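You operate a simulated robot arm through the tools that you are given. There is no shell and no other tool. Be economical: measure what you need, move in short steps, check, and stop when the job is done.

The job below is to be done with a simulated robot arm. You get a single attempt, and the scene is never put back.

Task
Fetch the white pot and set it on the ribbed tile on the door end of the plank table.

The check looks at the end state, three seconds after you hand in, the way a careful person would. Anything else that was tipped, shoved, dropped, spilled or broken makes it a failure.

Robot
A 7-joint arm with a two-finger parallel gripper, fixed in place. Base frame: the origin is at the foot of the arm, x ahead of it, y to its left, z up; the work surface is at about z = 0. Readings come in mm, rad, newtons and seconds.
With the tool pointing down near the work surface it reaches from about 240 to 620 mm from the base axis. Its first joint turns from -1.152 to 1.152 rad. Payload 2.6 kg.
The TCP is the grasp point between the finger pads, 30 mm short of the fingertips. In the tool frame z runs along the fingers and y along their closing line. Largest opening 94 mm; finger width 28, thickness 10; the body of the gripper, 50 by 96 mm, starts 55 mm behind the TCP.
Orientation is that of the tool frame in the base frame, as [roll, pitch, yaw] about the fixed x, y, z axes, in that order (R = Rz(yaw) Ry(pitch) Rx(roll)). With the fingers straight down and closing along the base's y, the tool's x points along the base's -x, its y along +y and its z along -z.

Tools
- The arm moves only by the tool send_rows. Its argument "steps" is a list that holds one entry, the list of rows, each a list of 6 numbers: the shift along the tool's x, y, z in mm, then the turn, a rotation vector about the tool's x, y, z in rad. In form: [[[tx, ty, tz, rx, ry, rz], ...]]. A call has 1 to 12 rows; each row is the pose to reach, as a shift and turn from the pose commanded when the call began, along the tool's axes at that moment. "gripper" is the finger opening in mm, from 0 to 94, set as the call begins (left out, the last holds). Rows are played at 5 a second. More than 50 mm and 0.15 rad between two rows, or a gripper value outside its range, and nothing of the call is played. A pose out of reach is approached as far as the arm can. The call stops where the force on the tool passes 40 N (or 10 N more than at its start, if that is more) or the arm is blocked; 0.2 s more then pass. The fingers move at their own pace (about 72 mm/s each) and stop on an object; they squeeze with about 41 N. The grip force told is the motor's: it shows also when the fingers shut on nothing. Time passes only in rows, and 0.2 s behind the last, so rows that repeat a pose let the fingers close. The reply holds the time, the measured pose of the TCP, the force on the tool along the base axes, the opening and the grip force, in the units named above and with some noise.
- Cameras (640 x 400 px; columns grow to the right, rows downward): "scene" is fixed at [44.2, 434.5, 566.2]; the picture's right is [-0.72, -0.70, 0.00], its down [-0.38, 0.39, -0.84] and it looks along [0.59, -0.61, -0.54] (base axes); focal length 355 px, centre (320, 200). "wrist" rides on the gripper at [-37, 0, -58] in the tool frame; the picture's right is [0.00, -1.00, 0.00], its down [0.97, 0.00, -0.24] and it looks along [0.24, 0.00, 0.97] (tool axes); focal length 218 px, centre (320, 200). There is no depth. A picture from a camera that has moved, and an enlarged one, comes with that camera's place and axes in the base frame and with its lens.
- camera(camera): a new picture of that camera. It takes no simulated time.
- enlarge(camera, box): a new picture of the part [left, top, right, bottom] of that camera's present view, enlarged. It takes no simulated time.
- hand_in(): hands the job in; it is judged then, once.

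Work in short steps. Places have to be worked out from the pictures, the camera data and where the tool is seen: move nearer, look again, correct. Check each grasp and each placing, and mend what went wrong. You have 90 turns and 36 pictures in all, those below and enlarged ones among them. Open the gripper and draw the arm clear of the work before you hand the job in, unless the task says otherwise; then end with one line.

The tools are called after "Call:" as name(argument=value, ...) on one line, values as JSON. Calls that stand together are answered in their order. send_rows: Moves the arm, as the interface text tells. Its arguments: {"type":"object","properties":{"steps":{"type":"array"},"gripper":{"type":"number"}},"required":["steps"]} The other tools are called the same way: camera (camera) takes a picture; enlarge (camera, box) takes an enlarged picture of a part of a camera's view; hand_in () hands the job in.

At the start:

```text
time: 0.0
eef_pos: [352.4, 150.8, 292.2]
ee_rot: [-3.14, -0.001, -3.139]
wrist_force: [0.9, -0.7, -0.4]
opening: 94.0
grasp_force: 0.0
```

scene: 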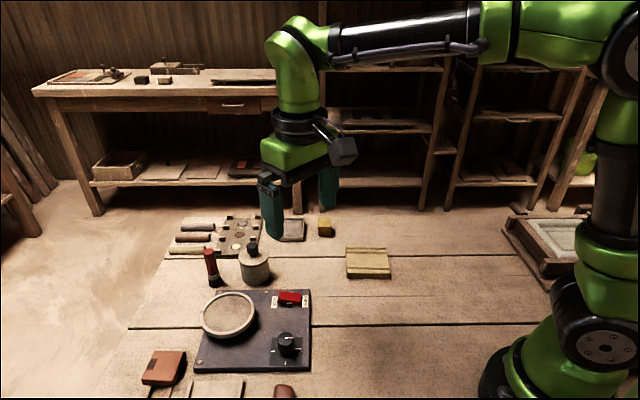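
wrist: 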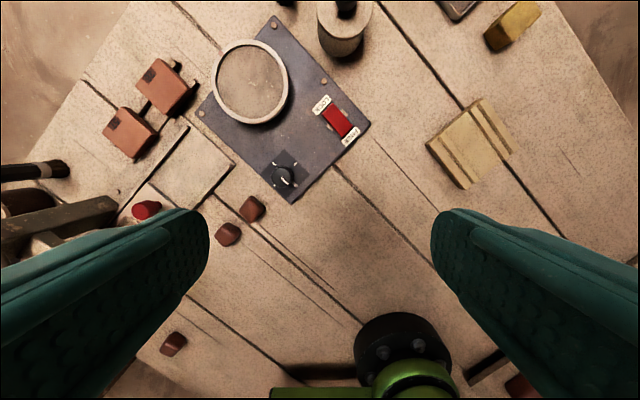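

I start by looking at the scene enlarged to identify the pot and the ribbed tile(s).

Call:
enlarge(camera="scene", box=[130, 200, 410, 400])

Call:
enlarge(camera="scene", box=[0, 0, 640, 400])

```text
2.00 times, centred on (270, 300) of scene
camera zoom: at [44.2, 434.5, 566.2], right [-0.72, -0.7, 0.0], down [-0.38, 0.39, -0.84], along [0.59, -0.61, -0.54], focal length 710 px, centre (420, 0)
```

zoom: 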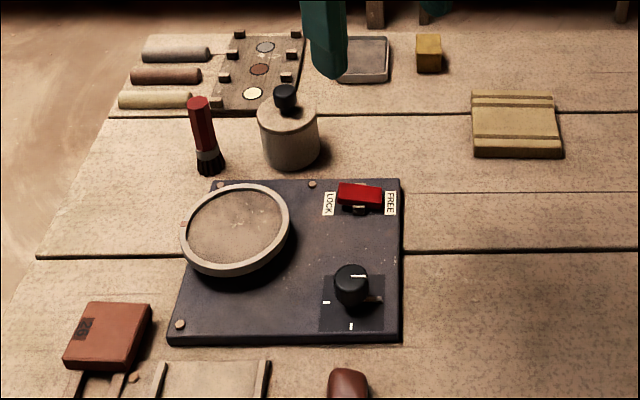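

```text
1.00 times, centred on (320, 200) of scene
camera zoom: at [44.2, 434.5, 566.2], right [-0.72, -0.7, 0.0], down [-0.38, 0.39, -0.84], along [0.59, -0.61, -0.54], focal length 355 px, centre (320, 200)
```

zoom: 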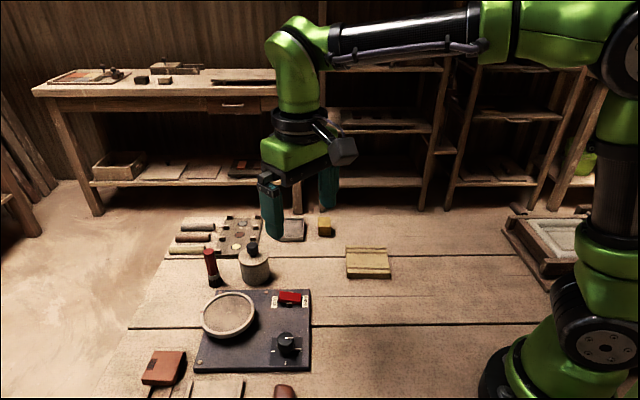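

The pot is the pale cylinder with the black knob at about (538,129). There's a yellowish ribbed tile at about (388,-80), but I don't know yet which end is the door end or whether other tiles exist. I'll move toward -y to look there.

Call:
send_rows(steps=[[[0, -50, 0, 0, 0, 0], [0, -100, 0, 0, 0, 0], [0, -150, 0, 0, 0, 0], [0, -200, 0, 0, 0, 0], [0, -250, 0, 0, 0, 0], [0, -300, 0, 0, 0, 0]]])

Call:
camera(camera="wrist")

Call:
camera(camera="scene")

```text
time: 1.4
eef_pos: [353.4, -146.3, 292.5]
ee_rot: [-3.14, -0.002, -3.14]
wrist_force: [0.2, -0.7, -0.2]
opening: 93.8
grasp_force: 0.0
```

```text
31 pictures are left
camera wrist: at [388.8, -148.3, 350.6], right [0.0, -1.0, 0.0], down [-0.97, 0.0, 0.24], along [-0.24, 0.0, -0.97], focal length 218 px, centre (320, 200)
```

wrist: 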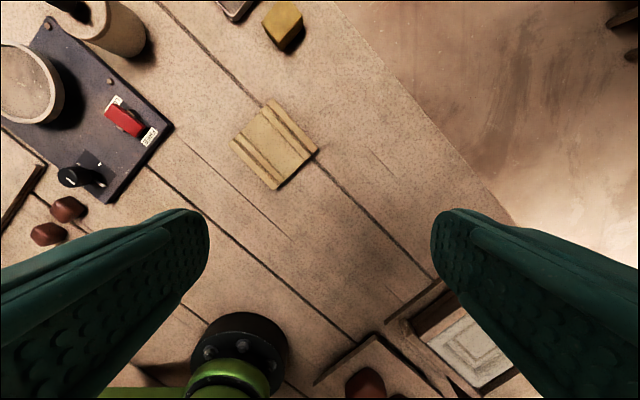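

```text
30 pictures are left
```

scene: 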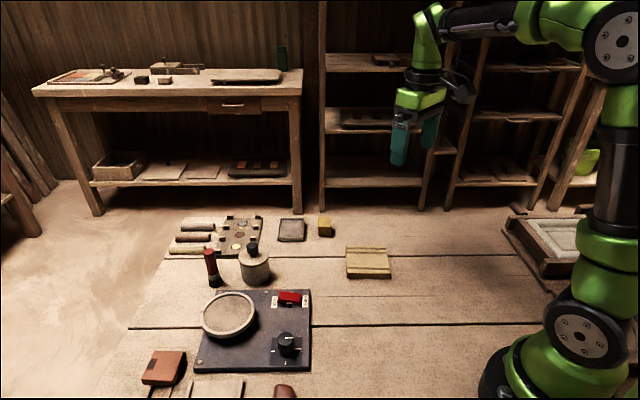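

One ribbed tile on this side, no others. I'll check the left side too.

Call:
send_rows(steps=[[[0, 50, 0, 0, 0, 0], [0, 100, 0, 0, 0, 0], [0, 150, 0, 0, 0, 0], [0, 200, 0, 0, 0, 0], [0, 250, 0, 0, 0, 0], [0, 300, 0, 0, 0, 0], [0, 350, 0, 0, 0, 0], [0, 400, 0, 0, 0, 0], [0, 440, 0, 0, 0, 0], [0, 440, 0, 0, 0, 0]]])

Call:
camera(camera="wrist")

```text
time: 3.6
eef_pos: [351.6, 294.5, 294.6]
ee_rot: [-3.14, 0.001, 3.141]
wrist_force: [-0.1, 0.0, -0.5]
opening: 93.8
grasp_force: 0.1
```

```text
29 pictures are left
camera wrist: at [387.3, 293.9, 352.7], right [0.0, -1.0, 0.0], down [-0.97, 0.0, 0.24], along [-0.24, 0.0, -0.97], focal length 218 px, centre (320, 200)
```

wrist: 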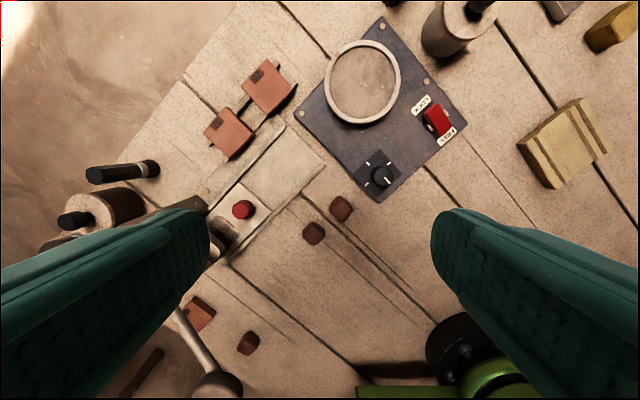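

More items to the left, including a second knobbed pot, darker. I'll move further left and back to see that region.

Call:
send_rows(steps=[[[30, 40, 0, 0, 0, 0], [60, 70, 0, 0, 0, 0], [90, 100, 0, 0, 0, 0], [110, 130, 0, 0, 0, 0], [110, 130, 0, 0, 0, 0]]])

Call:
camera(camera="wrist")

```text
time: 4.8
eef_pos: [243.1, 420.0, 295.9]
ee_rot: [-3.141, -0.001, 3.141]
wrist_force: [-0.1, 0.8, 0.4]
opening: 94.0
grasp_force: 0.1
```

```text
28 pictures are left
camera wrist: at [278.3, 419.8, 354.3], right [0.0, -1.0, 0.0], down [-0.97, 0.0, 0.24], along [-0.24, 0.0, -0.97], focal length 218 px, centre (320, 200)
```

wrist: 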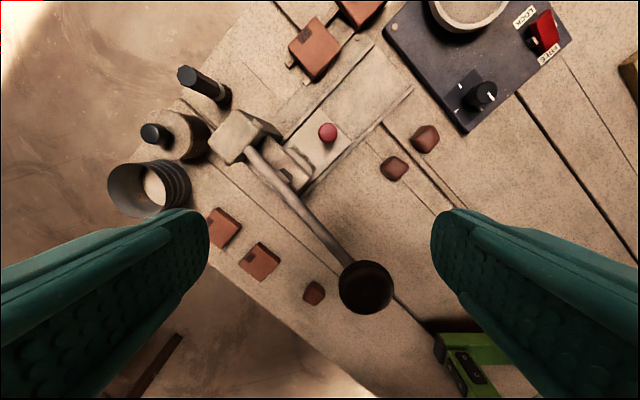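

Second pot, a can and a mallet-like thing here. Enlarging to compare colours.

Call:
enlarge(camera="wrist", box=[80, 40, 340, 220])

Call:
enlarge(camera="scene", box=[0, 200, 320, 400])

```text
2.22 times, centred on (210, 130) of wrist
camera zoom: at [278.3, 419.8, 354.3], right [0.0, -1.0, 0.0], down [-0.97, 0.0, 0.24], along [-0.24, 0.0, -0.97], focal length 485 px, centre (564, 356)
```

zoom: 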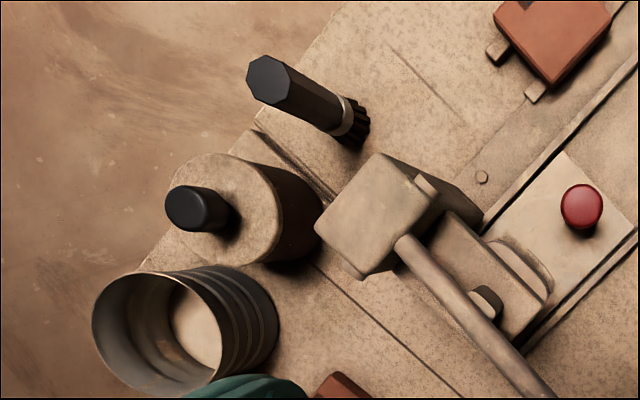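

```text
2.00 times, centred on (160, 300) of scene
camera zoom: at [44.2, 434.5, 566.2], right [-0.72, -0.7, 0.0], down [-0.38, 0.39, -0.84], along [0.59, -0.61, -0.54], focal length 710 px, centre (640, 0)
```

zoom: 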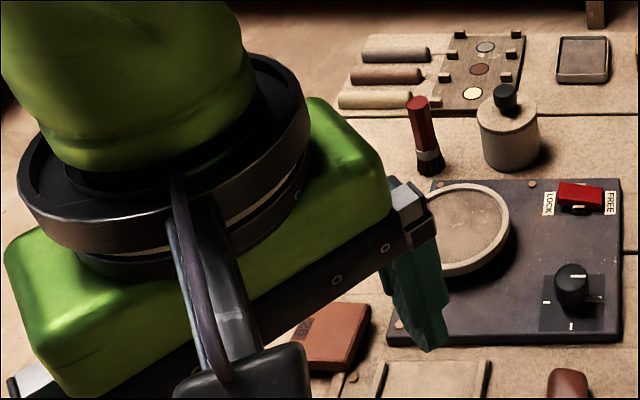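

The second pot (~(280,602)) and the frame at the far -y end are outside the arm's reach; the reachable pale pot at ~(545,120) and the yellowish ribbed tile are the match. I'll move over the pot to see it from above.

Call:
send_rows(steps=[[[-33, -34, 0, 0, 0, 0], [-66, -68, 0, 0, 0, 0], [-99, -102, 0, 0, 0, 0], [-132, -136, 0, 0, 0, 0], [-165, -170, 0, 0, 0, 0], [-198, -204, 0, 0, 0, 0], [-231, -238, 0, 0, 0, 0], [-264, -272, 0, 0, 0, 0], [-287, -300, 0, 0, 0, 0], [-287, -300, 0, 0, 0, 0]]])

Call:
camera(camera="wrist")

```text
time: 7.0
eef_pos: [529.6, 121.8, 294.0]
ee_rot: [-3.141, -0.001, -3.141]
wrist_force: [-0.5, 0.3, 0.3]
opening: 93.7
grasp_force: 0.0
```

```text
25 pictures are left
camera wrist: at [565.0, 119.5, 351.4], right [0.0, -1.0, 0.0], down [-0.97, 0.0, 0.24], along [-0.24, 0.0, -0.97], focal length 218 px, centre (320, 200)
```

wrist: 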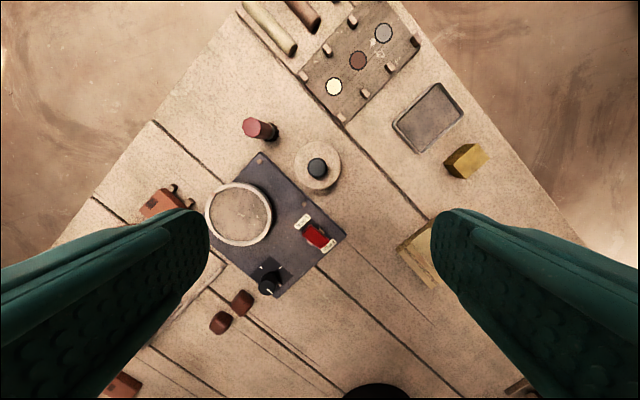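

Nearly top-down view of the pot. Enlarging for measurement.

Call:
enlarge(camera="wrist", box=[220, 90, 420, 215])

Call:
enlarge(camera="scene", box=[190, 220, 310, 300])

```text
3.20 times, centred on (320, 152) of wrist
camera zoom: at [565.0, 119.5, 351.4], right [0.0, -1.0, 0.0], down [-0.97, 0.0, 0.24], along [-0.24, 0.0, -0.97], focal length 698 px, centre (320, 352)
```

zoom: 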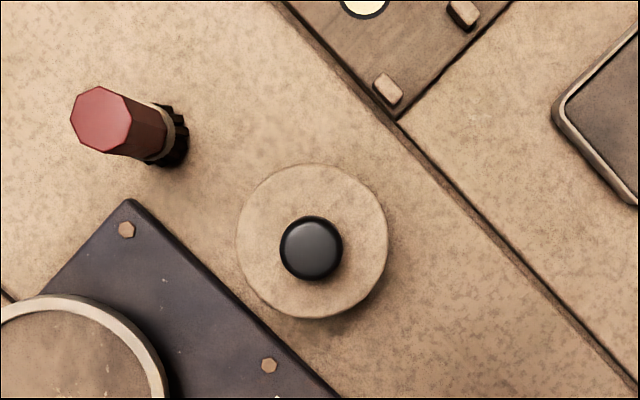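

```text
5.00 times, centred on (250, 260) of scene
camera zoom: at [44.2, 434.4, 566.2], right [-0.72, -0.7, 0.0], down [-0.38, 0.39, -0.84], along [0.59, -0.61, -0.54], focal length 1774 px, centre (670, -100)
```

zoom: 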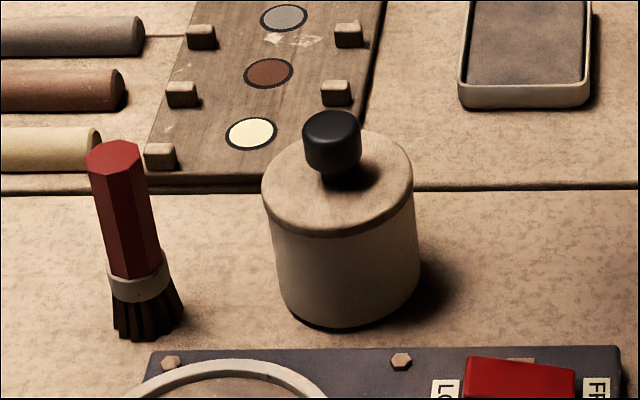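

Triangulating: pot lid centre ≈ (541,123), lid top z≈61, diameter ≈62; knob on top to ~85. Closing along ~20° from base x avoids brush and panel, so I'll rotate the tool about its z by +1.22 rad and centre over the pot.

Call:
send_rows(steps=[[[-2, 0, 0, 0, 0, 0.136], [-4, 0, 0, 0, 0, 0.272], [-6, 0, 0, 0, 0, 0.408], [-8, 1, 0, 0, 0, 0.544], [-10, 1, 0, 0, 0, 0.68], [-11, 1, 0, 0, 0, 0.816], [-11, 1, 0, 0, 0, 0.952], [-11, 1, 0, 0, 0, 1.088], [-11, 1, 0, 0, 0, 1.22], [-11, 1, 0, 0, 0, 1.22]]])

Call:
camera(camera="wrist")

```text
time: 9.2
eef_pos: [541.0, 123.4, 292.1]
ee_rot: [3.141, 0.0, 1.919]
wrist_force: [-0.2, 0.1, -0.3]
opening: 94.2
grasp_force: 0.1
```

```text
22 pictures are left
camera wrist: at [551.3, 87.2, 350.5], right [-0.94, -0.34, 0.0], down [-0.33, 0.91, 0.24], along [-0.08, 0.23, -0.97], focal length 218 px, centre (320, 200)
```

wrist: 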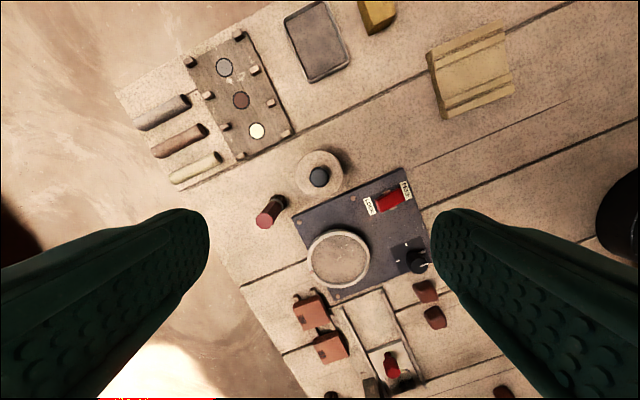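

Centre confirmed (~(540,122.5)). Knob top is at about z 96, so the grasp must be at TCP z≈50. Descending first to z≈135 for a check.

Call:
send_rows(steps=[[[0, 0, 40, 0, 0, 0], [0, 0, 80, 0, 0, 0], [0, 0, 120, 0, 0, 0], [0, 0, 157, 0, 0, 0], [0, 0, 157, 0, 0, 0]]])

Call:
camera(camera="wrist")

Call:
enlarge(camera="scene", box=[160, 180, 352, 300])

```text
time: 10.4
eef_pos: [541.0, 119.9, 135.5]
ee_rot: [3.14, 0.0, 1.923]
wrist_force: [0.2, 0.9, 0.5]
opening: 93.9
grasp_force: 0.1
```

```text
21 pictures are left
camera wrist: at [552.2, 84.8, 193.6], right [-0.94, -0.34, 0.0], down [-0.33, 0.91, 0.24], along [-0.08, 0.23, -0.97], focal length 218 px, centre (320, 200)
```

wrist: 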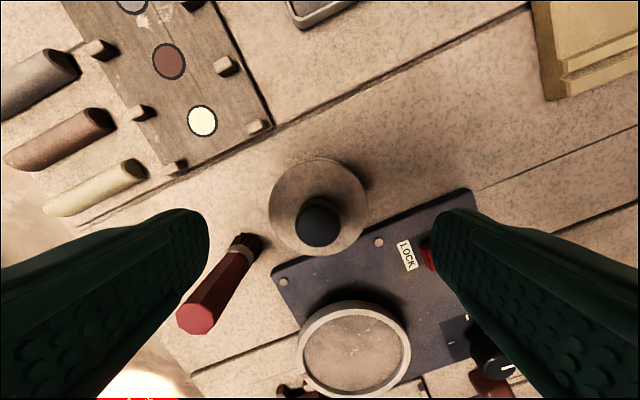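

```text
3.33 times, centred on (256, 240) of scene
camera zoom: at [44.2, 434.5, 566.2], right [-0.72, -0.7, 0.0], down [-0.38, 0.39, -0.84], along [0.59, -0.61, -0.54], focal length 1183 px, centre (533, 67)
```

zoom: 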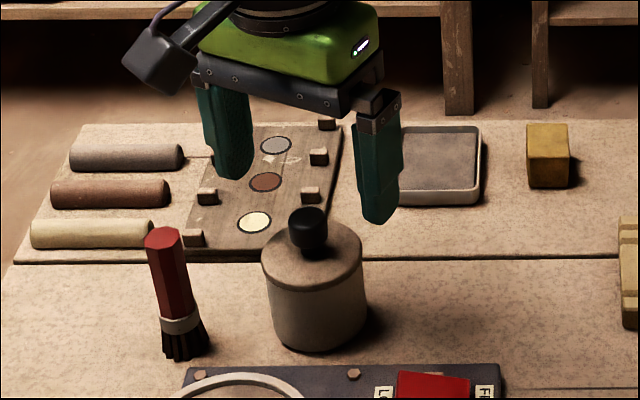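

Pot is centred between the fingers (lid Ø≈62 at (541,120)), nothing in the fingers' path. Descending to z≈50.

Call:
send_rows(steps=[[[0, 0, 25, 0, 0, 0], [0, 0, 50, 0, 0, 0], [0, 0, 70, 0, 0, 0], [0, 0, 85, 0, 0, 0], [0, 0, 85, 0, 0, 0]]])

Call:
enlarge(camera="scene", box=[160, 180, 352, 300])

```text
time: 11.6
eef_pos: [541.5, 121.3, 50.2]
ee_rot: [-3.141, 0.0, 1.922]
wrist_force: [0.3, -0.5, 0.3]
opening: 94.2
grasp_force: 0.1
```

```text
3.33 times, centred on (256, 240) of scene
camera zoom: at [44.2, 434.5, 566.2], right [-0.72, -0.7, 0.0], down [-0.38, 0.39, -0.84], along [0.59, -0.61, -0.54], focal length 1183 px, centre (533, 67)
```

zoom: 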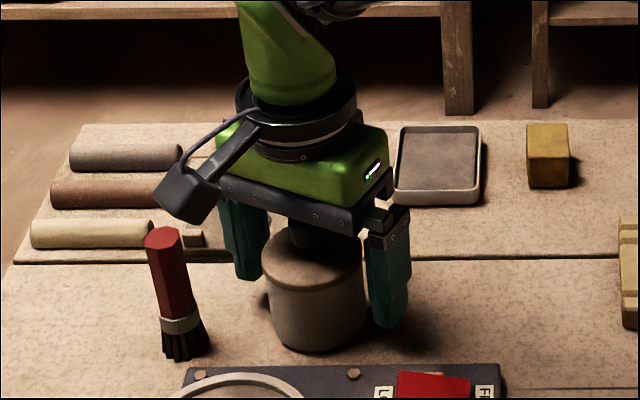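

Fingers straddle the pot with no contact. Closing.

Call:
send_rows(steps=[[[0, 0, 0, 0, 0, 0], [0, 0, 0, 0, 0, 0], [0, 0, 0, 0, 0, 0], [0, 0, 0, 0, 0, 0]]], gripper=40)

```text
time: 12.6
eef_pos: [540.5, 119.7, 50.5]
ee_rot: [3.142, 0.0, 1.921]
wrist_force: [1.9, 1.0, 1.6]
opening: 63.3
grasp_force: 40.5
```

Gripped at 63 mm (lid width). A small test lift to see whether the whole pot comes up.

Call:
send_rows(steps=[[[0, 0, -4, 0, 0, 0], [0, 0, -8, 0, 0, 0], [0, 0, -12, 0, 0, 0], [0, 0, -12, 0, 0, 0]]])

Call:
enlarge(camera="scene", box=[190, 220, 310, 300])

```text
time: 13.6
eef_pos: [540.3, 121.6, 61.5]
ee_rot: [3.14, 0.001, 1.923]
wrist_force: [-0.3, -0.5, -0.2]
opening: 63.2
grasp_force: 40.7
```

```text
5.00 times, centred on (250, 260) of scene
camera zoom: at [44.2, 434.5, 566.2], right [-0.72, -0.7, 0.0], down [-0.38, 0.39, -0.84], along [0.59, -0.61, -0.54], focal length 1774 px, centre (670, -100)
```

zoom: 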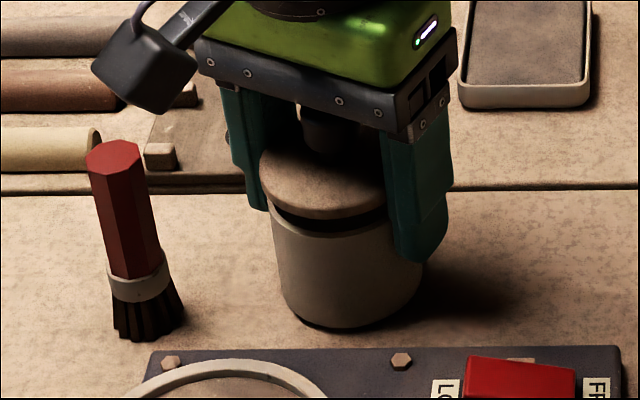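

The lid is a separate piece: only it came up. Plan: park the lid on clear table at ≈(490,20), move the body to the tile, then put the lid back. Lifting the lid further to inspect.

Call:
send_rows(steps=[[[0, 0, -20, 0, 0, 0], [0, 0, -45, 0, 0, 0], [0, 0, -70, 0, 0, 0], [0, 0, -70, 0, 0, 0]]])

Call:
enlarge(camera="scene", box=[160, 180, 352, 300])

```text
time: 14.6
eef_pos: [539.5, 120.6, 133.3]
ee_rot: [3.141, 0.001, 1.92]
wrist_force: [0.5, -0.4, -0.6]
opening: 62.9
grasp_force: 41.1
```

```text
3.33 times, centred on (256, 240) of scene
camera zoom: at [44.2, 434.5, 566.2], right [-0.72, -0.7, 0.0], down [-0.38, 0.39, -0.84], along [0.59, -0.61, -0.54], focal length 1183 px, centre (533, 67)
```

zoom: 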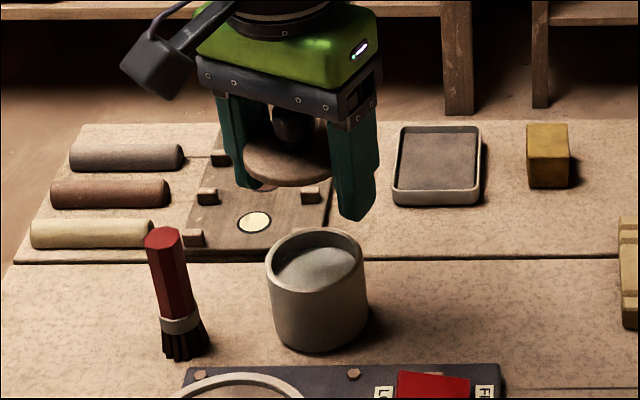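

The body is open with white contents, so I'll keep it upright and slow. Carrying the lid to ≈(490,20).

Call:
send_rows(steps=[[[-19.4, -20.6, 0, 0, 0, 0], [-38.8, -41.2, 0, 0, 0, 0], [-58.1, -61.7, 0, 0, 0, 0], [-77.5, -82.3, 0, 0, 0, 0], [-77.5, -82.3, 0, 0, 0, 0]]])

Call:
camera(camera="scene")

```text
time: 15.8
eef_pos: [489.7, 20.7, 133.5]
ee_rot: [3.14, 0.0, 1.922]
wrist_force: [0.5, 0.2, -0.7]
opening: 63.1
grasp_force: 40.8
```

```text
16 pictures are left
```

scene: 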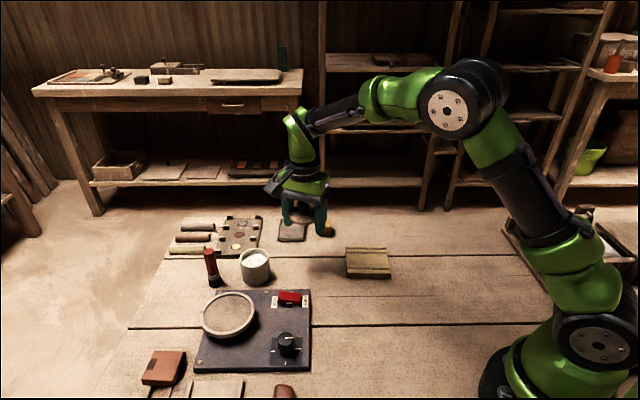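

The fingertips reach ~30 mm below the lid, so I can't set it down flat with this grip. I'll return it to the pot exactly as it was, then re-grip it by the knob.

Call:
send_rows(steps=[[[19.4, 20.6, 0, 0, 0, 0], [38.8, 41.2, 0, 0, 0, 0], [58.1, 61.7, 0, 0, 0, 0], [77.5, 82.3, 0, 0, 0, 0], [77.5, 82.3, 0, 0, 0, 0], [77.5, 82.3, 30, 0, 0, 0], [77.5, 82.3, 55, 0, 0, 0], [77.5, 82.3, 70, 0, 0, 0], [77.5, 82.3, 70, 0, 0, 0]]])

Call:
enlarge(camera="scene", box=[190, 220, 310, 300])

```text
time: 17.8
eef_pos: [541.3, 120.8, 62.2]
ee_rot: [3.141, 0.001, 1.92]
wrist_force: [-0.6, -0.2, -1.0]
opening: 62.9
grasp_force: 41.0
```

```text
5.00 times, centred on (250, 260) of scene
camera zoom: at [44.2, 434.5, 566.2], right [-0.72, -0.7, 0.0], down [-0.38, 0.39, -0.84], along [0.59, -0.61, -0.54], focal length 1774 px, centre (670, -100)
```

zoom: 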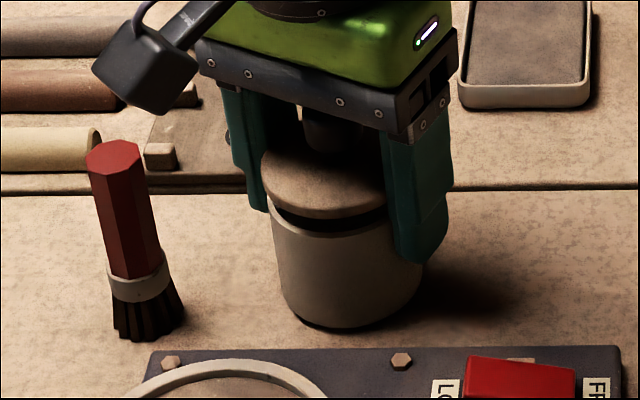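

Same as before the carry; lid is right over the body. Lowering the last 11–12 mm gently.

Call:
send_rows(steps=[[[0, 0, 5, 0, 0, 0], [0, 0, 9, 0, 0, 0], [0, 0, 11, 0, 0, 0], [0, 0, 12, 0, 0, 0], [0, 0, 12, 0, 0, 0]]])

```text
time: 19.0
eef_pos: [541.0, 121.7, 50.0]
ee_rot: [-3.141, -0.002, 1.922]
wrist_force: [-0.4, -0.4, 0.1]
opening: 63.1
grasp_force: 41.1
```

Lid seated. Open, rise so the fingertips sit just above the lid top (TCP z≈95).

Call:
send_rows(steps=[[[0, 0, 0, 0, 0, 0], [0, 0, 0, 0, 0, 0], [0, 0, 0, 0, 0, 0], [0, 0, -22, 0, 0, 0], [0, 0, -45, 0, 0, 0], [0, 0, -45, 0, 0, 0]]], gripper=94)

Call:
enlarge(camera="scene", box=[190, 220, 310, 300])

```text
time: 20.4
eef_pos: [539.3, 122.5, 96.8]
ee_rot: [3.14, 0.001, 1.922]
wrist_force: [0.4, 0.2, 0.0]
opening: 94.2
grasp_force: 0.0
```

```text
5.00 times, centred on (250, 260) of scene
camera zoom: at [44.2, 434.5, 566.2], right [-0.72, -0.7, 0.0], down [-0.38, 0.39, -0.84], along [0.59, -0.61, -0.54], focal length 1774 px, centre (670, -100)
```

zoom: 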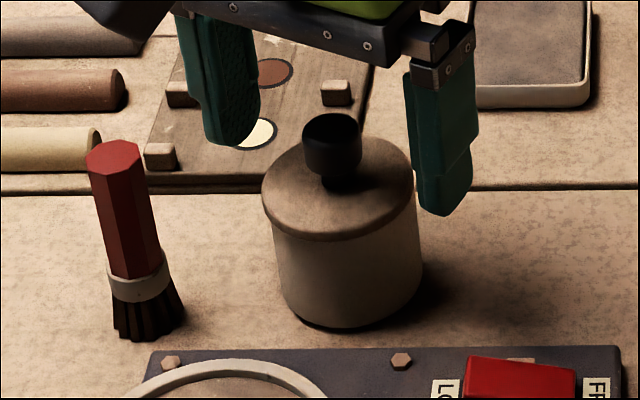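

Lid well seated, pot unmoved. Close on the knob.

Call:
send_rows(steps=[[[0, 0, 0, 0, 0, 0], [0, 0, 0, 0, 0, 0], [0, 0, 0, 0, 0, 0], [0, 0, 0, 0, 0, 0], [0, 0, 0, 0, 0, 0]]], gripper=5)

```text
time: 21.6
eef_pos: [539.7, 122.4, 96.0]
ee_rot: [3.141, 0.003, 1.922]
wrist_force: [0.7, -0.8, -0.3]
opening: 22.0
grasp_force: 41.8
```

Knob gripped (22 mm). Lift 40 mm and carry to the parking spot.

Call:
send_rows(steps=[[[0, 0, -10, 0, 0, 0], [0, 0, -25, 0, 0, 0], [0, 0, -40, 0, 0, 0], [-19.4, -20.6, -40, 0, 0, 0], [-38.8, -41.2, -40, 0, 0, 0], [-58.1, -61.7, -40, 0, 0, 0], [-77.5, -82.3, -40, 0, 0, 0], [-77.5, -82.3, -10, 0, 0, 0], [-77.5, -82.3, 20, 0, 0, 0], [-77.5, -82.3, 40, 0, 0, 0], [-77.5, -82.3, 40, 0, 0, 0]]])

Call:
enlarge(camera="scene", box=[208, 190, 400, 310])

```text
time: 24.0
eef_pos: [488.0, 20.1, 56.5]
ee_rot: [3.141, 0.0, 1.921]
wrist_force: [0.2, -0.7, 0.0]
opening: 22.2
grasp_force: 41.1
```

```text
3.33 times, centred on (304, 250) of scene
camera zoom: at [44.2, 434.5, 566.2], right [-0.72, -0.7, 0.0], down [-0.38, 0.39, -0.84], along [0.59, -0.61, -0.54], focal length 1183 px, centre (373, 33)
```

zoom: 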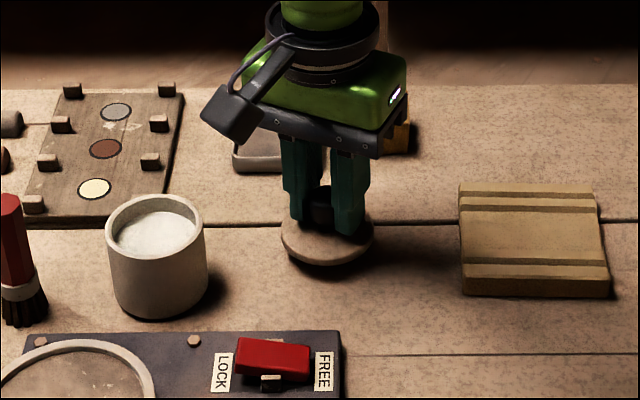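

Lid hanging level just above the table. Lowering in small steps.

Call:
send_rows(steps=[[[0, 0, 3, 0, 0, 0], [0, 0, 5, 0, 0, 0], [0, 0, 7, 0, 0, 0], [0, 0, 8, 0, 0, 0], [0, 0, 8, 0, 0, 0]]])

Call:
enlarge(camera="scene", box=[250, 220, 330, 270])

```text
time: 25.2
eef_pos: [489.0, 20.6, 48.5]
ee_rot: [-3.142, 0.002, 1.922]
wrist_force: [0.6, 0.7, -0.2]
opening: 22.0
grasp_force: 40.7
```

```text
8.00 times, centred on (290, 245) of scene
camera zoom: at [44.2, 434.5, 566.2], right [-0.72, -0.7, 0.0], down [-0.38, 0.39, -0.84], along [0.59, -0.61, -0.54], focal length 2838 px, centre (560, -160)
```

zoom: 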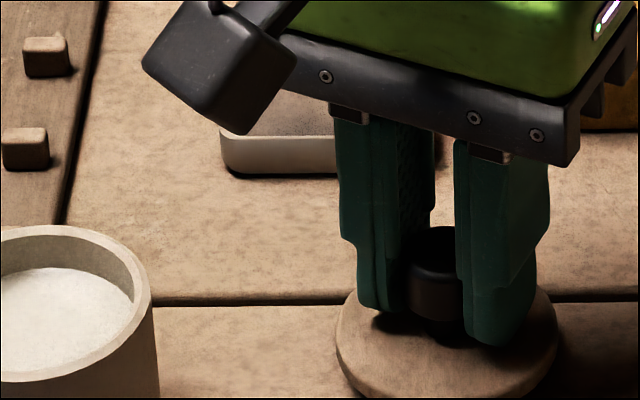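

No contact force yet; lowering slowly further.

Call:
send_rows(steps=[[[0, 0, 1, 0, 0, 0], [0, 0, 2, 0, 0, 0], [0, 0, 3, 0, 0, 0], [0, 0, 3, 0, 0, 0]]])

```text
time: 26.2
eef_pos: [488.5, 21.0, 44.9]
ee_rot: [-3.142, 0.0, 1.923]
wrist_force: [0.8, -0.5, -0.7]
opening: 22.0
grasp_force: 40.5
```

Call:
send_rows(steps=[[[0, 0, 1, 0, 0, 0], [0, 0, 2, 0, 0, 0], [0, 0, 3, 0, 0, 0], [0, 0, 3, 0, 0, 0]]])

```text
time: 27.3
eef_pos: [491.2, 20.8, 42.4]
ee_rot: [3.14, 0.0, 1.919]
wrist_force: [-3.0, -0.2, 5.8]
opening: 21.8
grasp_force: 41.1
stopped in row 4: the force on the tool passed its limit (the readings are from after the stop); the commanded pose is now the measured one
```

Contact: the lid is on the table (TCP z≈42, so the lid's underside is ~53 above base when seated). Release and rise.

Call:
send_rows(steps=[[[0, 0, 0, 0, 0, 0], [0, 0, 0, 0, 0, 0], [0, 0, 0, 0, 0, 0], [0, 0, -30, 0, 0, 0], [0, 0, -70, 0, 0, 0], [0, 0, -110, 0, 0, 0], [0, 0, -110, 0, 0, 0]]], gripper=94)

Call:
camera(camera="wrist")

```text
time: 28.9
eef_pos: [490.0, 20.9, 151.4]
ee_rot: [3.138, -0.001, 1.921]
wrist_force: [0.1, 0.6, -1.2]
opening: 94.0
grasp_force: 0.2
```

```text
11 pictures are left
camera wrist: at [500.3, -14.3, 209.6], right [-0.94, -0.34, 0.0], down [-0.33, 0.91, 0.24], along [-0.08, 0.23, -0.97], focal length 218 px, centre (320, 200)
```

wrist: 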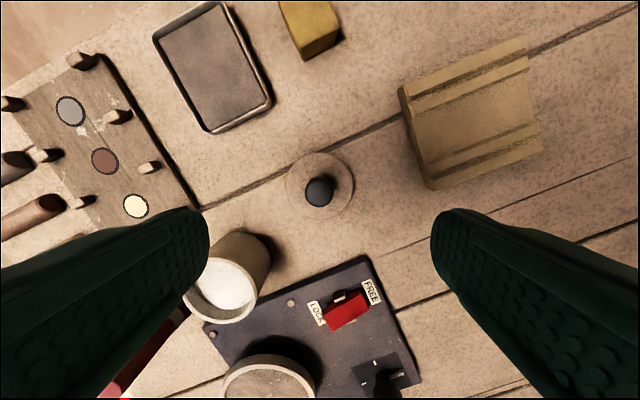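

Lid rests flat. Now back above the pot body for a check before descending.

Call:
send_rows(steps=[[[19.4, 20.6, 0, 0, 0, 0], [38.8, 41.2, 0, 0, 0, 0], [58.1, 61.7, 0, 0, 0, 0], [77.5, 82.3, 0, 0, 0, 0], [77.5, 82.3, 0, 0, 0, 0]]])

Call:
camera(camera="wrist")

```text
time: 30.1
eef_pos: [540.7, 122.8, 152.2]
ee_rot: [3.14, -0.001, 1.923]
wrist_force: [0.9, 0.5, 0.3]
opening: 93.8
grasp_force: 0.0
```

```text
10 pictures are left
camera wrist: at [551.5, 87.2, 209.5], right [-0.94, -0.34, 0.0], down [-0.33, 0.91, 0.24], along [-0.08, 0.23, -0.97], focal length 218 px, centre (320, 200)
```

wrist: 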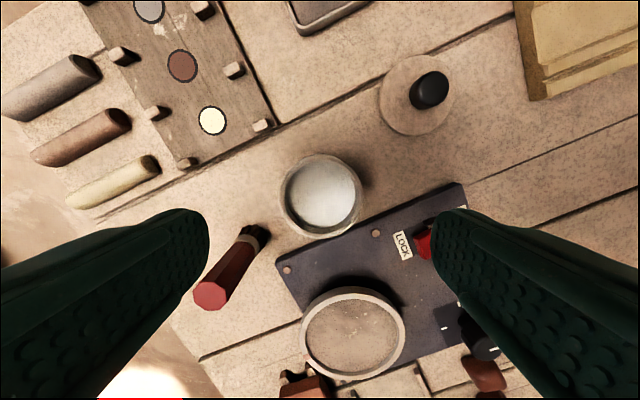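

Body centred under the gripper. Descend to TCP z≈38 and close around the body.

Call:
send_rows(steps=[[[0, 0, 35, 0, 0, 0], [0, 0, 65, 0, 0, 0], [0, 0, 90, 0, 0, 0], [0, 0, 105, 0, 0, 0], [0, 0, 114, 0, 0, 0], [0, 0, 114, 0, 0, 0]]])

Call:
send_rows(steps=[[[0, 0, 0, 0, 0, 0], [0, 0, 0, 0, 0, 0], [0, 0, 0, 0, 0, 0], [0, 0, 0, 0, 0, 0]]], gripper=45)

```text
time: 31.5
eef_pos: [542.0, 120.9, 38.6]
ee_rot: [3.136, 0.0, 1.92]
wrist_force: [0.3, 0.1, -0.1]
opening: 94.0
grasp_force: 0.0
```

```text
time: 32.5
eef_pos: [542.3, 121.5, 39.2]
ee_rot: [3.14, 0.0, 1.919]
wrist_force: [-2.6, -1.0, 1.3]
opening: 61.3
grasp_force: 40.4
```

Body gripped at 61 mm. Lift gently 70 mm.

Call:
send_rows(steps=[[[0, 0, -4, 0, 0, 0], [0, 0, -10, 0, 0, 0], [0, 0, -20, 0, 0, 0], [0, 0, -30, 0, 0, 0], [0, 0, -40, 0, 0, 0], [0, 0, -50, 0, 0, 0], [0, 0, -60, 0, 0, 0], [0, 0, -67, 0, 0, 0], [0, 0, -70, 0, 0, 0], [0, 0, -70, 0, 0, 0]]])

Call:
enlarge(camera="scene", box=[208, 190, 400, 310])

```text
time: 34.7
eef_pos: [539.8, 121.9, 107.6]
ee_rot: [3.138, 0.0, 1.922]
wrist_force: [-0.1, 0.5, -5.4]
opening: 61.3
grasp_force: 40.5
```

```text
3.33 times, centred on (304, 250) of scene
camera zoom: at [44.2, 434.5, 566.2], right [-0.72, -0.7, 0.0], down [-0.38, 0.39, -0.84], along [0.59, -0.61, -0.54], focal length 1183 px, centre (373, 33)
```

zoom: 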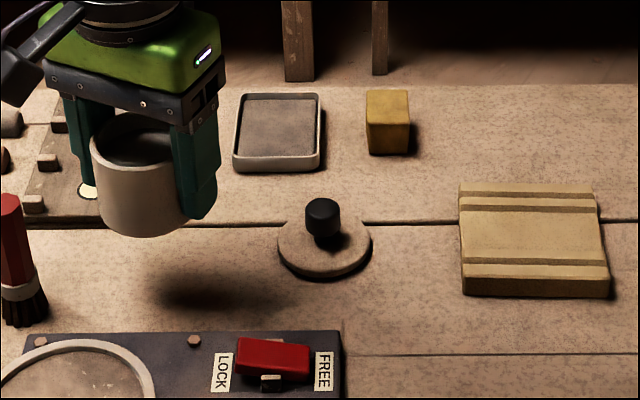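

Whole body is held, upright. Now carry it slowly over the tile, aiming at ≈(393,-83).

Call:
send_rows(steps=[[[-5.7, -8.3, 0, 0, 0, 0], [-17, -25, 0, 0, 0, 0], [-31.2, -45.9, 0, 0, 0, 0], [-46.8, -68.9, 0, 0, 0, 0], [-62.3, -91.8, 0, 0, 0, 0], [-79.4, -116.9, 0, 0, 0, 0], [-94.9, -139.8, 0, 0, 0, 0], [-110.5, -162.8, 0, 0, 0, 0], [-124.7, -183.7, 0, 0, 0, 0], [-136, -200.4, 0, 0, 0, 0], [-141.7, -208.7, 0, 0, 0, 0], [-141.7, -208.7, 0, 0, 0, 0]]])

Call:
send_rows(steps=[[[0, 0, 10, 0, 0, 0], [0, 0, 20, 0, 0, 0], [0, 0, 30, 0, 0, 0], [0, 0, 38, 0, 0, 0], [0, 0, 40, 0, 0, 0], [0, 0, 40, 0, 0, 0]]])

Call:
enlarge(camera="scene", box=[308, 190, 436, 270])

```text
time: 37.3
eef_pos: [393.5, -83.6, 110.1]
ee_rot: [3.138, 0.0, 1.921]
wrist_force: [-0.5, -0.4, -5.2]
opening: 61.6
grasp_force: 41.1
```

```text
time: 38.7
eef_pos: [394.2, -83.8, 68.3]
ee_rot: [3.139, 0.001, 1.921]
wrist_force: [-0.1, -0.4, -6.5]
opening: 61.4
grasp_force: 41.1
```

```text
5.00 times, centred on (372, 230) of scene
camera zoom: at [44.2, 434.4, 566.2], right [-0.72, -0.7, 0.0], down [-0.38, 0.39, -0.84], along [0.59, -0.61, -0.54], focal length 1774 px, centre (60, 50)
```

zoom: 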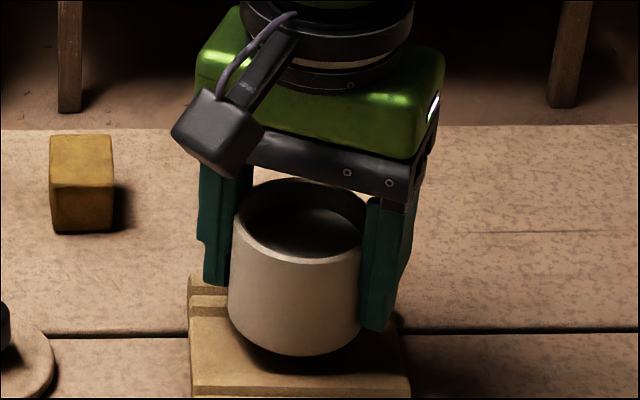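

Pot hovers ~14 mm above the tile, nearly centred; I'll shift ~3 mm away from the camera and lower.

Call:
send_rows(steps=[[[-2.8, 1.2, 0, 0, 0, 0], [-2.8, 1.2, 4, 0, 0, 0], [-2.8, 1.2, 8, 0, 0, 0], [-2.8, 1.2, 10, 0, 0, 0], [-2.8, 1.2, 10, 0, 0, 0]]])

Call:
enlarge(camera="scene", box=[324, 220, 420, 280])

```text
time: 39.9
eef_pos: [396.0, -84.7, 58.5]
ee_rot: [3.138, 0.001, 1.919]
wrist_force: [-0.6, -0.3, -1.7]
opening: 61.4
grasp_force: 40.9
```

```text
6.67 times, centred on (372, 250) of scene
camera zoom: at [44.2, 434.5, 566.2], right [-0.72, -0.7, 0.0], down [-0.38, 0.39, -0.84], along [0.59, -0.61, -0.54], focal length 2365 px, centre (-27, -133)
```

zoom: 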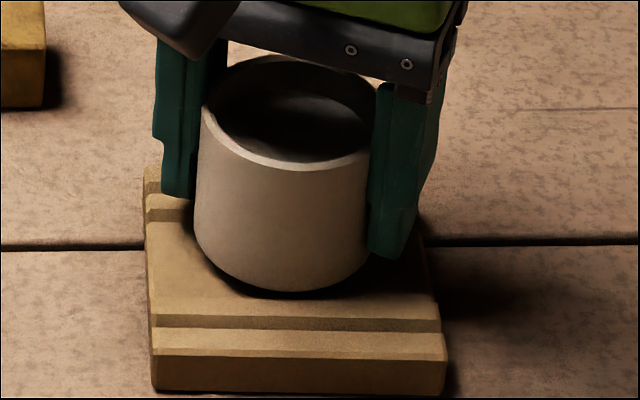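

Force suggests the base is just touching (tile ≈19–20 mm high). The pot sits ~9 mm too far to the back edge, so lift 6 mm, shift toward the camera, and check.

Call:
send_rows(steps=[[[0, 0, -3, 0, 0, 0], [0, 0, -6, 0, 0, 0], [3, -2.5, -6, 0, 0, 0], [6.5, -5, -6, 0, 0, 0], [6.5, -5, -3, 0, 0, 0], [6.5, -5, -1, 0, 0, 0], [6.5, -5, -1, 0, 0, 0]]])

Call:
enlarge(camera="scene", box=[324, 220, 420, 280])

```text
time: 41.5
eef_pos: [388.2, -79.9, 59.1]
ee_rot: [3.138, 0.001, 1.921]
wrist_force: [0.2, 0.0, -5.8]
opening: 61.1
grasp_force: 41.0
```

```text
6.67 times, centred on (372, 250) of scene
camera zoom: at [44.2, 434.4, 566.2], right [-0.72, -0.7, 0.0], down [-0.38, 0.39, -0.84], along [0.59, -0.61, -0.54], focal length 2365 px, centre (-27, -133)
```

zoom: 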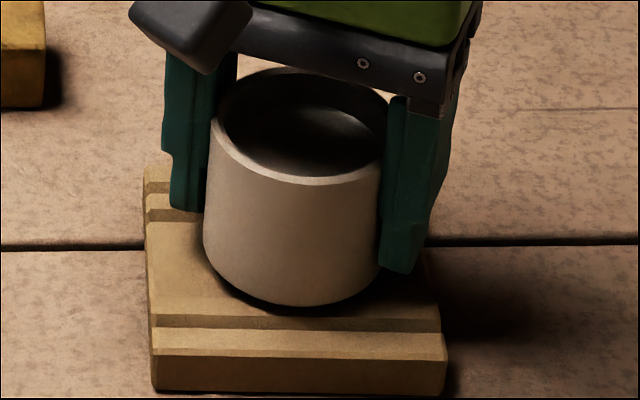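

Well centred now (TCP ≈ (388,-80), matching the wrist estimate). Lowering in 0.5 mm steps to contact.

Call:
send_rows(steps=[[[0, 0, 0.5, 0, 0, 0], [0, 0, 1, 0, 0, 0], [0, 0, 1.3, 0, 0, 0], [0, 0, 1.3, 0, 0, 0]]])

```text
time: 42.5
eef_pos: [387.7, -79.9, 59.8]
ee_rot: [3.14, 0.0, 1.921]
wrist_force: [0.5, -0.2, -5.8]
opening: 61.3
grasp_force: 40.7
```

Call:
send_rows(steps=[[[0, 0, 0.5, 0, 0, 0], [0, 0, 1, 0, 0, 0], [0, 0, 1, 0, 0, 0]]])

```text
time: 43.3
eef_pos: [388.6, -79.5, 56.8]
ee_rot: [3.139, 0.0, 1.921]
wrist_force: [-7.5, 0.9, 9.8]
opening: 61.3
grasp_force: 41.3
```

Contact with the tile. Back off 0.7 mm preload, then open and rise straight up.

Call:
send_rows(steps=[[[0, 0, -0.7, 0, 0, 0], [0, 0, -0.7, 0, 0, 0]]])

Call:
send_rows(steps=[[[0, 0, 0, 0, 0, 0], [0, 0, 0, 0, 0, 0], [0, 0, 0, 0, 0, 0], [0, 0, -15, 0, 0, 0], [0, 0, -40, 0, 0, 0], [0, 0, -70, 0, 0, 0], [0, 0, -95, 0, 0, 0], [0, 0, -95, 0, 0, 0]]], gripper=94)

Call:
enlarge(camera="scene", box=[260, 200, 420, 300])

```text
time: 43.9
eef_pos: [388.6, -79.3, 57.1]
ee_rot: [3.139, 0.001, 1.923]
wrist_force: [-0.3, -0.1, -5.5]
opening: 61.5
grasp_force: 40.9
```

```text
time: 45.7
eef_pos: [387.9, -79.4, 152.6]
ee_rot: [3.138, 0.0, 1.922]
wrist_force: [-0.7, -0.3, 0.5]
opening: 94.3
grasp_force: 0.0
```

```text
4.00 times, centred on (340, 250) of scene
camera zoom: at [44.2, 434.5, 566.2], right [-0.72, -0.7, 0.0], down [-0.38, 0.39, -0.84], along [0.59, -0.61, -0.54], focal length 1419 px, centre (240, 0)
```

zoom: 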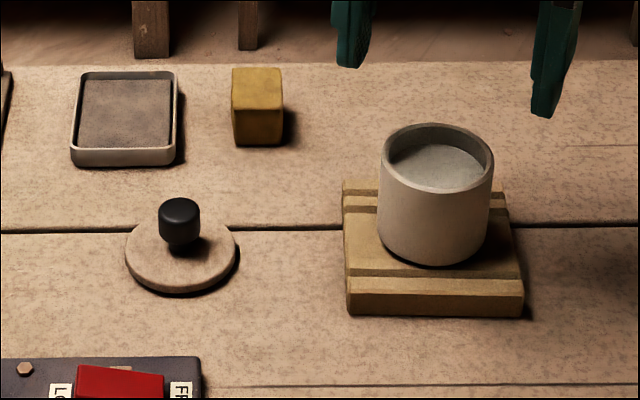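

Pot body sits upright, centred on the tile. Now back to the parked lid: reverse offset (+60.5,+130.2) in tool axes, still at z≈152.

Call:
send_rows(steps=[[[15.1, 32.5, 0, 0, 0, 0], [30.2, 65.1, 0, 0, 0, 0], [45.4, 97.6, 0, 0, 0, 0], [60.5, 130.2, 0, 0, 0, 0], [60.5, 130.2, 0, 0, 0, 0]]])

Call:
send_rows(steps=[[[0, 0, 40, 0, 0, 0], [0, 0, 75, 0, 0, 0], [0, 0, 98, 0, 0, 0], [0, 0, 107, 0, 0, 0], [0, 0, 107, 0, 0, 0]]])

Call:
send_rows(steps=[[[0, 0, 0, 0, 0, 0], [0, 0, 0, 0, 0, 0], [0, 0, 0, 0, 0, 0], [0, 0, 0, 0, 0, 0], [0, 0, 0, 0, 0, 0]]], gripper=5)

```text
time: 46.9
eef_pos: [489.8, 21.8, 153.5]
ee_rot: [3.138, 0.0, 1.919]
wrist_force: [-0.6, -0.6, 0.1]
opening: 94.0
grasp_force: 0.0
```

```text
time: 48.1
eef_pos: [489.0, 21.3, 45.3]
ee_rot: [3.139, 0.0, 1.92]
wrist_force: [-0.5, -0.1, 0.2]
opening: 94.0
grasp_force: 0.0
```

```text
time: 49.3
eef_pos: [489.5, 22.4, 46.2]
ee_rot: [3.139, 0.0, 1.922]
wrist_force: [-0.2, -0.7, 0.3]
opening: 22.1
grasp_force: 41.0
```

Knob gripped. Lift 95 mm, carry over the pot, stop with the lid ~10 mm above the rim and check.

Call:
send_rows(steps=[[[0, 0, -30, 0, 0, 0], [0, 0, -65, 0, 0, 0], [0, 0, -95, 0, 0, 0], [-15.1, -32.5, -95, 0, 0, 0], [-30.2, -65.1, -95, 0, 0, 0], [-45.4, -97.6, -95, 0, 0, 0], [-60.5, -130.2, -95, 0, 0, 0], [-60.5, -130.2, -95, 0, 0, 0], [-60.5, -130.2, -84, 0, 0, 0], [-60.5, -130.2, -78, 0, 0, 0], [-60.5, -130.2, -78, 0, 0, 0]]])

Call:
enlarge(camera="scene", box=[324, 215, 420, 275])

```text
time: 51.7
eef_pos: [389.7, -81.7, 124.6]
ee_rot: [3.138, 0.001, 1.919]
wrist_force: [0.6, -0.2, 0.3]
opening: 21.9
grasp_force: 41.1
```

```text
6.67 times, centred on (372, 245) of scene
camera zoom: at [44.2, 434.5, 566.2], right [-0.72, -0.7, 0.0], down [-0.38, 0.39, -0.84], along [0.59, -0.61, -0.54], focal length 2365 px, centre (-27, -100)
```

zoom: 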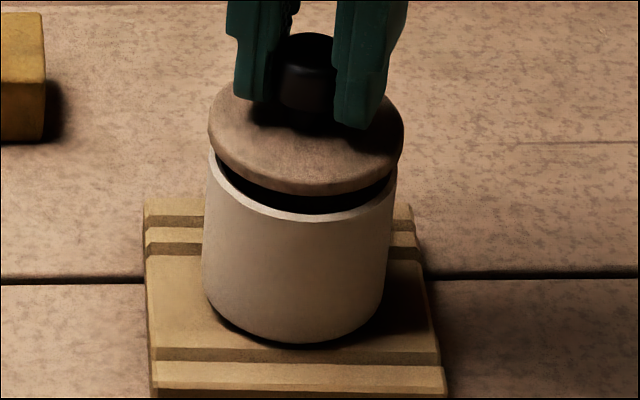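

Lid is aligned sideways within ~1 mm. Lower 6 mm and check fore-aft alignment.

Call:
send_rows(steps=[[[0, 0, 2, 0, 0, 0], [0, 0, 4, 0, 0, 0], [0, 0, 6, 0, 0, 0], [0, 0, 6, 0, 0, 0]]])

Call:
enlarge(camera="scene", box=[344, 220, 392, 250])

```text
time: 52.7
eef_pos: [389.6, -81.8, 118.5]
ee_rot: [3.138, 0.0, 1.921]
wrist_force: [-0.4, 0.3, -0.4]
opening: 21.8
grasp_force: 41.1
```

```text
13.33 times, centred on (368, 235) of scene
camera zoom: at [44.2, 434.5, 566.2], right [-0.72, -0.7, 0.0], down [-0.38, 0.39, -0.84], along [0.59, -0.61, -0.54], focal length 4731 px, centre (-320, -267)
```

zoom: 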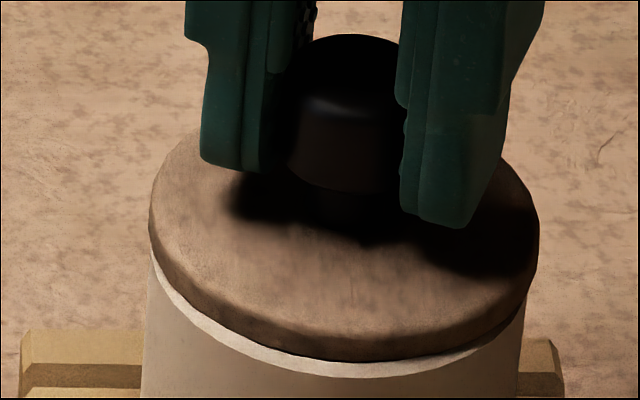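

A thin crescent of rim is visible front-left: lid is ~2 mm off along tool x (the direction fingers don't centre). Shift +2.2 mm in tool x and lower to contact.

Call:
send_rows(steps=[[[1.1, 0.2, 0, 0, 0, 0], [2.2, 0.3, 0, 0, 0, 0], [2.2, 0.3, 0.5, 0, 0, 0], [2.2, 0.3, 1, 0, 0, 0], [2.2, 0.3, 1, 0, 0, 0]]])

Call:
enlarge(camera="scene", box=[344, 220, 392, 250])

```text
time: 53.9
eef_pos: [389.6, -77.2, 117.7]
ee_rot: [3.139, -0.001, 1.921]
wrist_force: [-7.1, 1.2, 15.0]
opening: 21.9
grasp_force: 40.9
```

```text
13.33 times, centred on (368, 235) of scene
camera zoom: at [44.1, 434.5, 566.2], right [-0.72, -0.7, 0.0], down [-0.38, 0.39, -0.84], along [0.59, -0.61, -0.54], focal length 4731 px, centre (-320, -267)
```

zoom: 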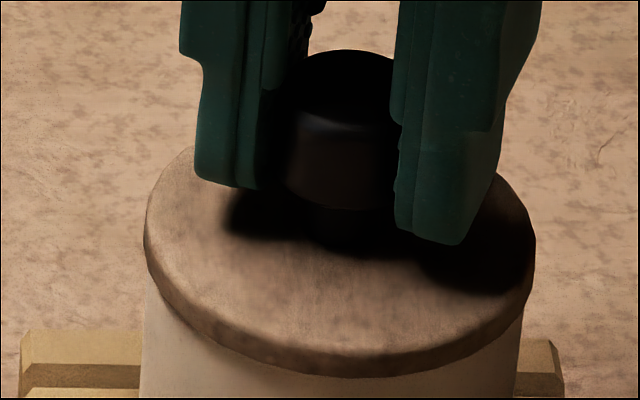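

Contact with the lid covering the rim evenly. Ease off, release, and rise clear.

Call:
send_rows(steps=[[[0, 0, -0.5, 0, 0, 0], [0, 0, -0.5, 0, 0, 0]]])

Call:
send_rows(steps=[[[0, 0, 0, 0, 0, 0], [0, 0, 0, 0, 0, 0], [0, 0, 0, 0, 0, 0], [0, 0, -30, 0, 0, 0], [0, 0, -70, 0, 0, 0], [0, 0, -110, 0, 0, 0], [0, 0, -150, 0, 0, 0], [0, 0, -150, 0, 0, 0]]], gripper=94)

Call:
enlarge(camera="scene", box=[308, 200, 436, 280])

```text
time: 54.5
eef_pos: [388.3, -77.2, 117.7]
ee_rot: [3.137, 0.002, 1.923]
wrist_force: [2.1, -1.5, 4.9]
opening: 21.9
grasp_force: 41.6
```

```text
time: 56.3
eef_pos: [387.8, -75.9, 267.1]
ee_rot: [3.136, -0.001, 1.922]
wrist_force: [0.8, -0.6, 0.1]
opening: 94.1
grasp_force: 0.0
```

```text
5.00 times, centred on (372, 240) of scene
camera zoom: at [44.2, 434.5, 566.2], right [-0.72, -0.7, 0.0], down [-0.38, 0.39, -0.84], along [0.59, -0.61, -0.54], focal length 1774 px, centre (60, 0)
```

zoom: 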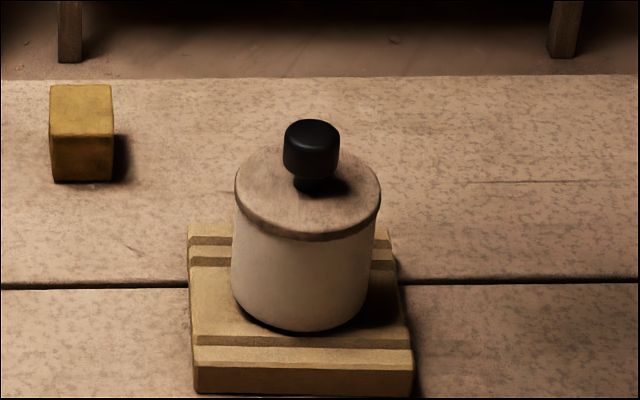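

Lidded pot stands on the tile. One last overall check that nothing else moved.

Call:
camera(camera="scene")

```text
0 pictures are left
```

scene: 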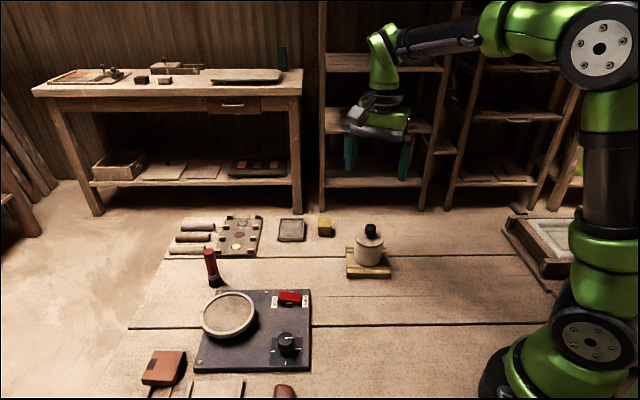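

Everything else is in place, the arm is clear and the gripper open. Handing in.

Call:
hand_in()

```text
The job is handed in.
```

The white pot is standing upright on the ribbed tile with its lid back on, and the last picture shows nothing else on the table moved; I never saw the door, so I took the only ribbed tile within reach as the one you meant.
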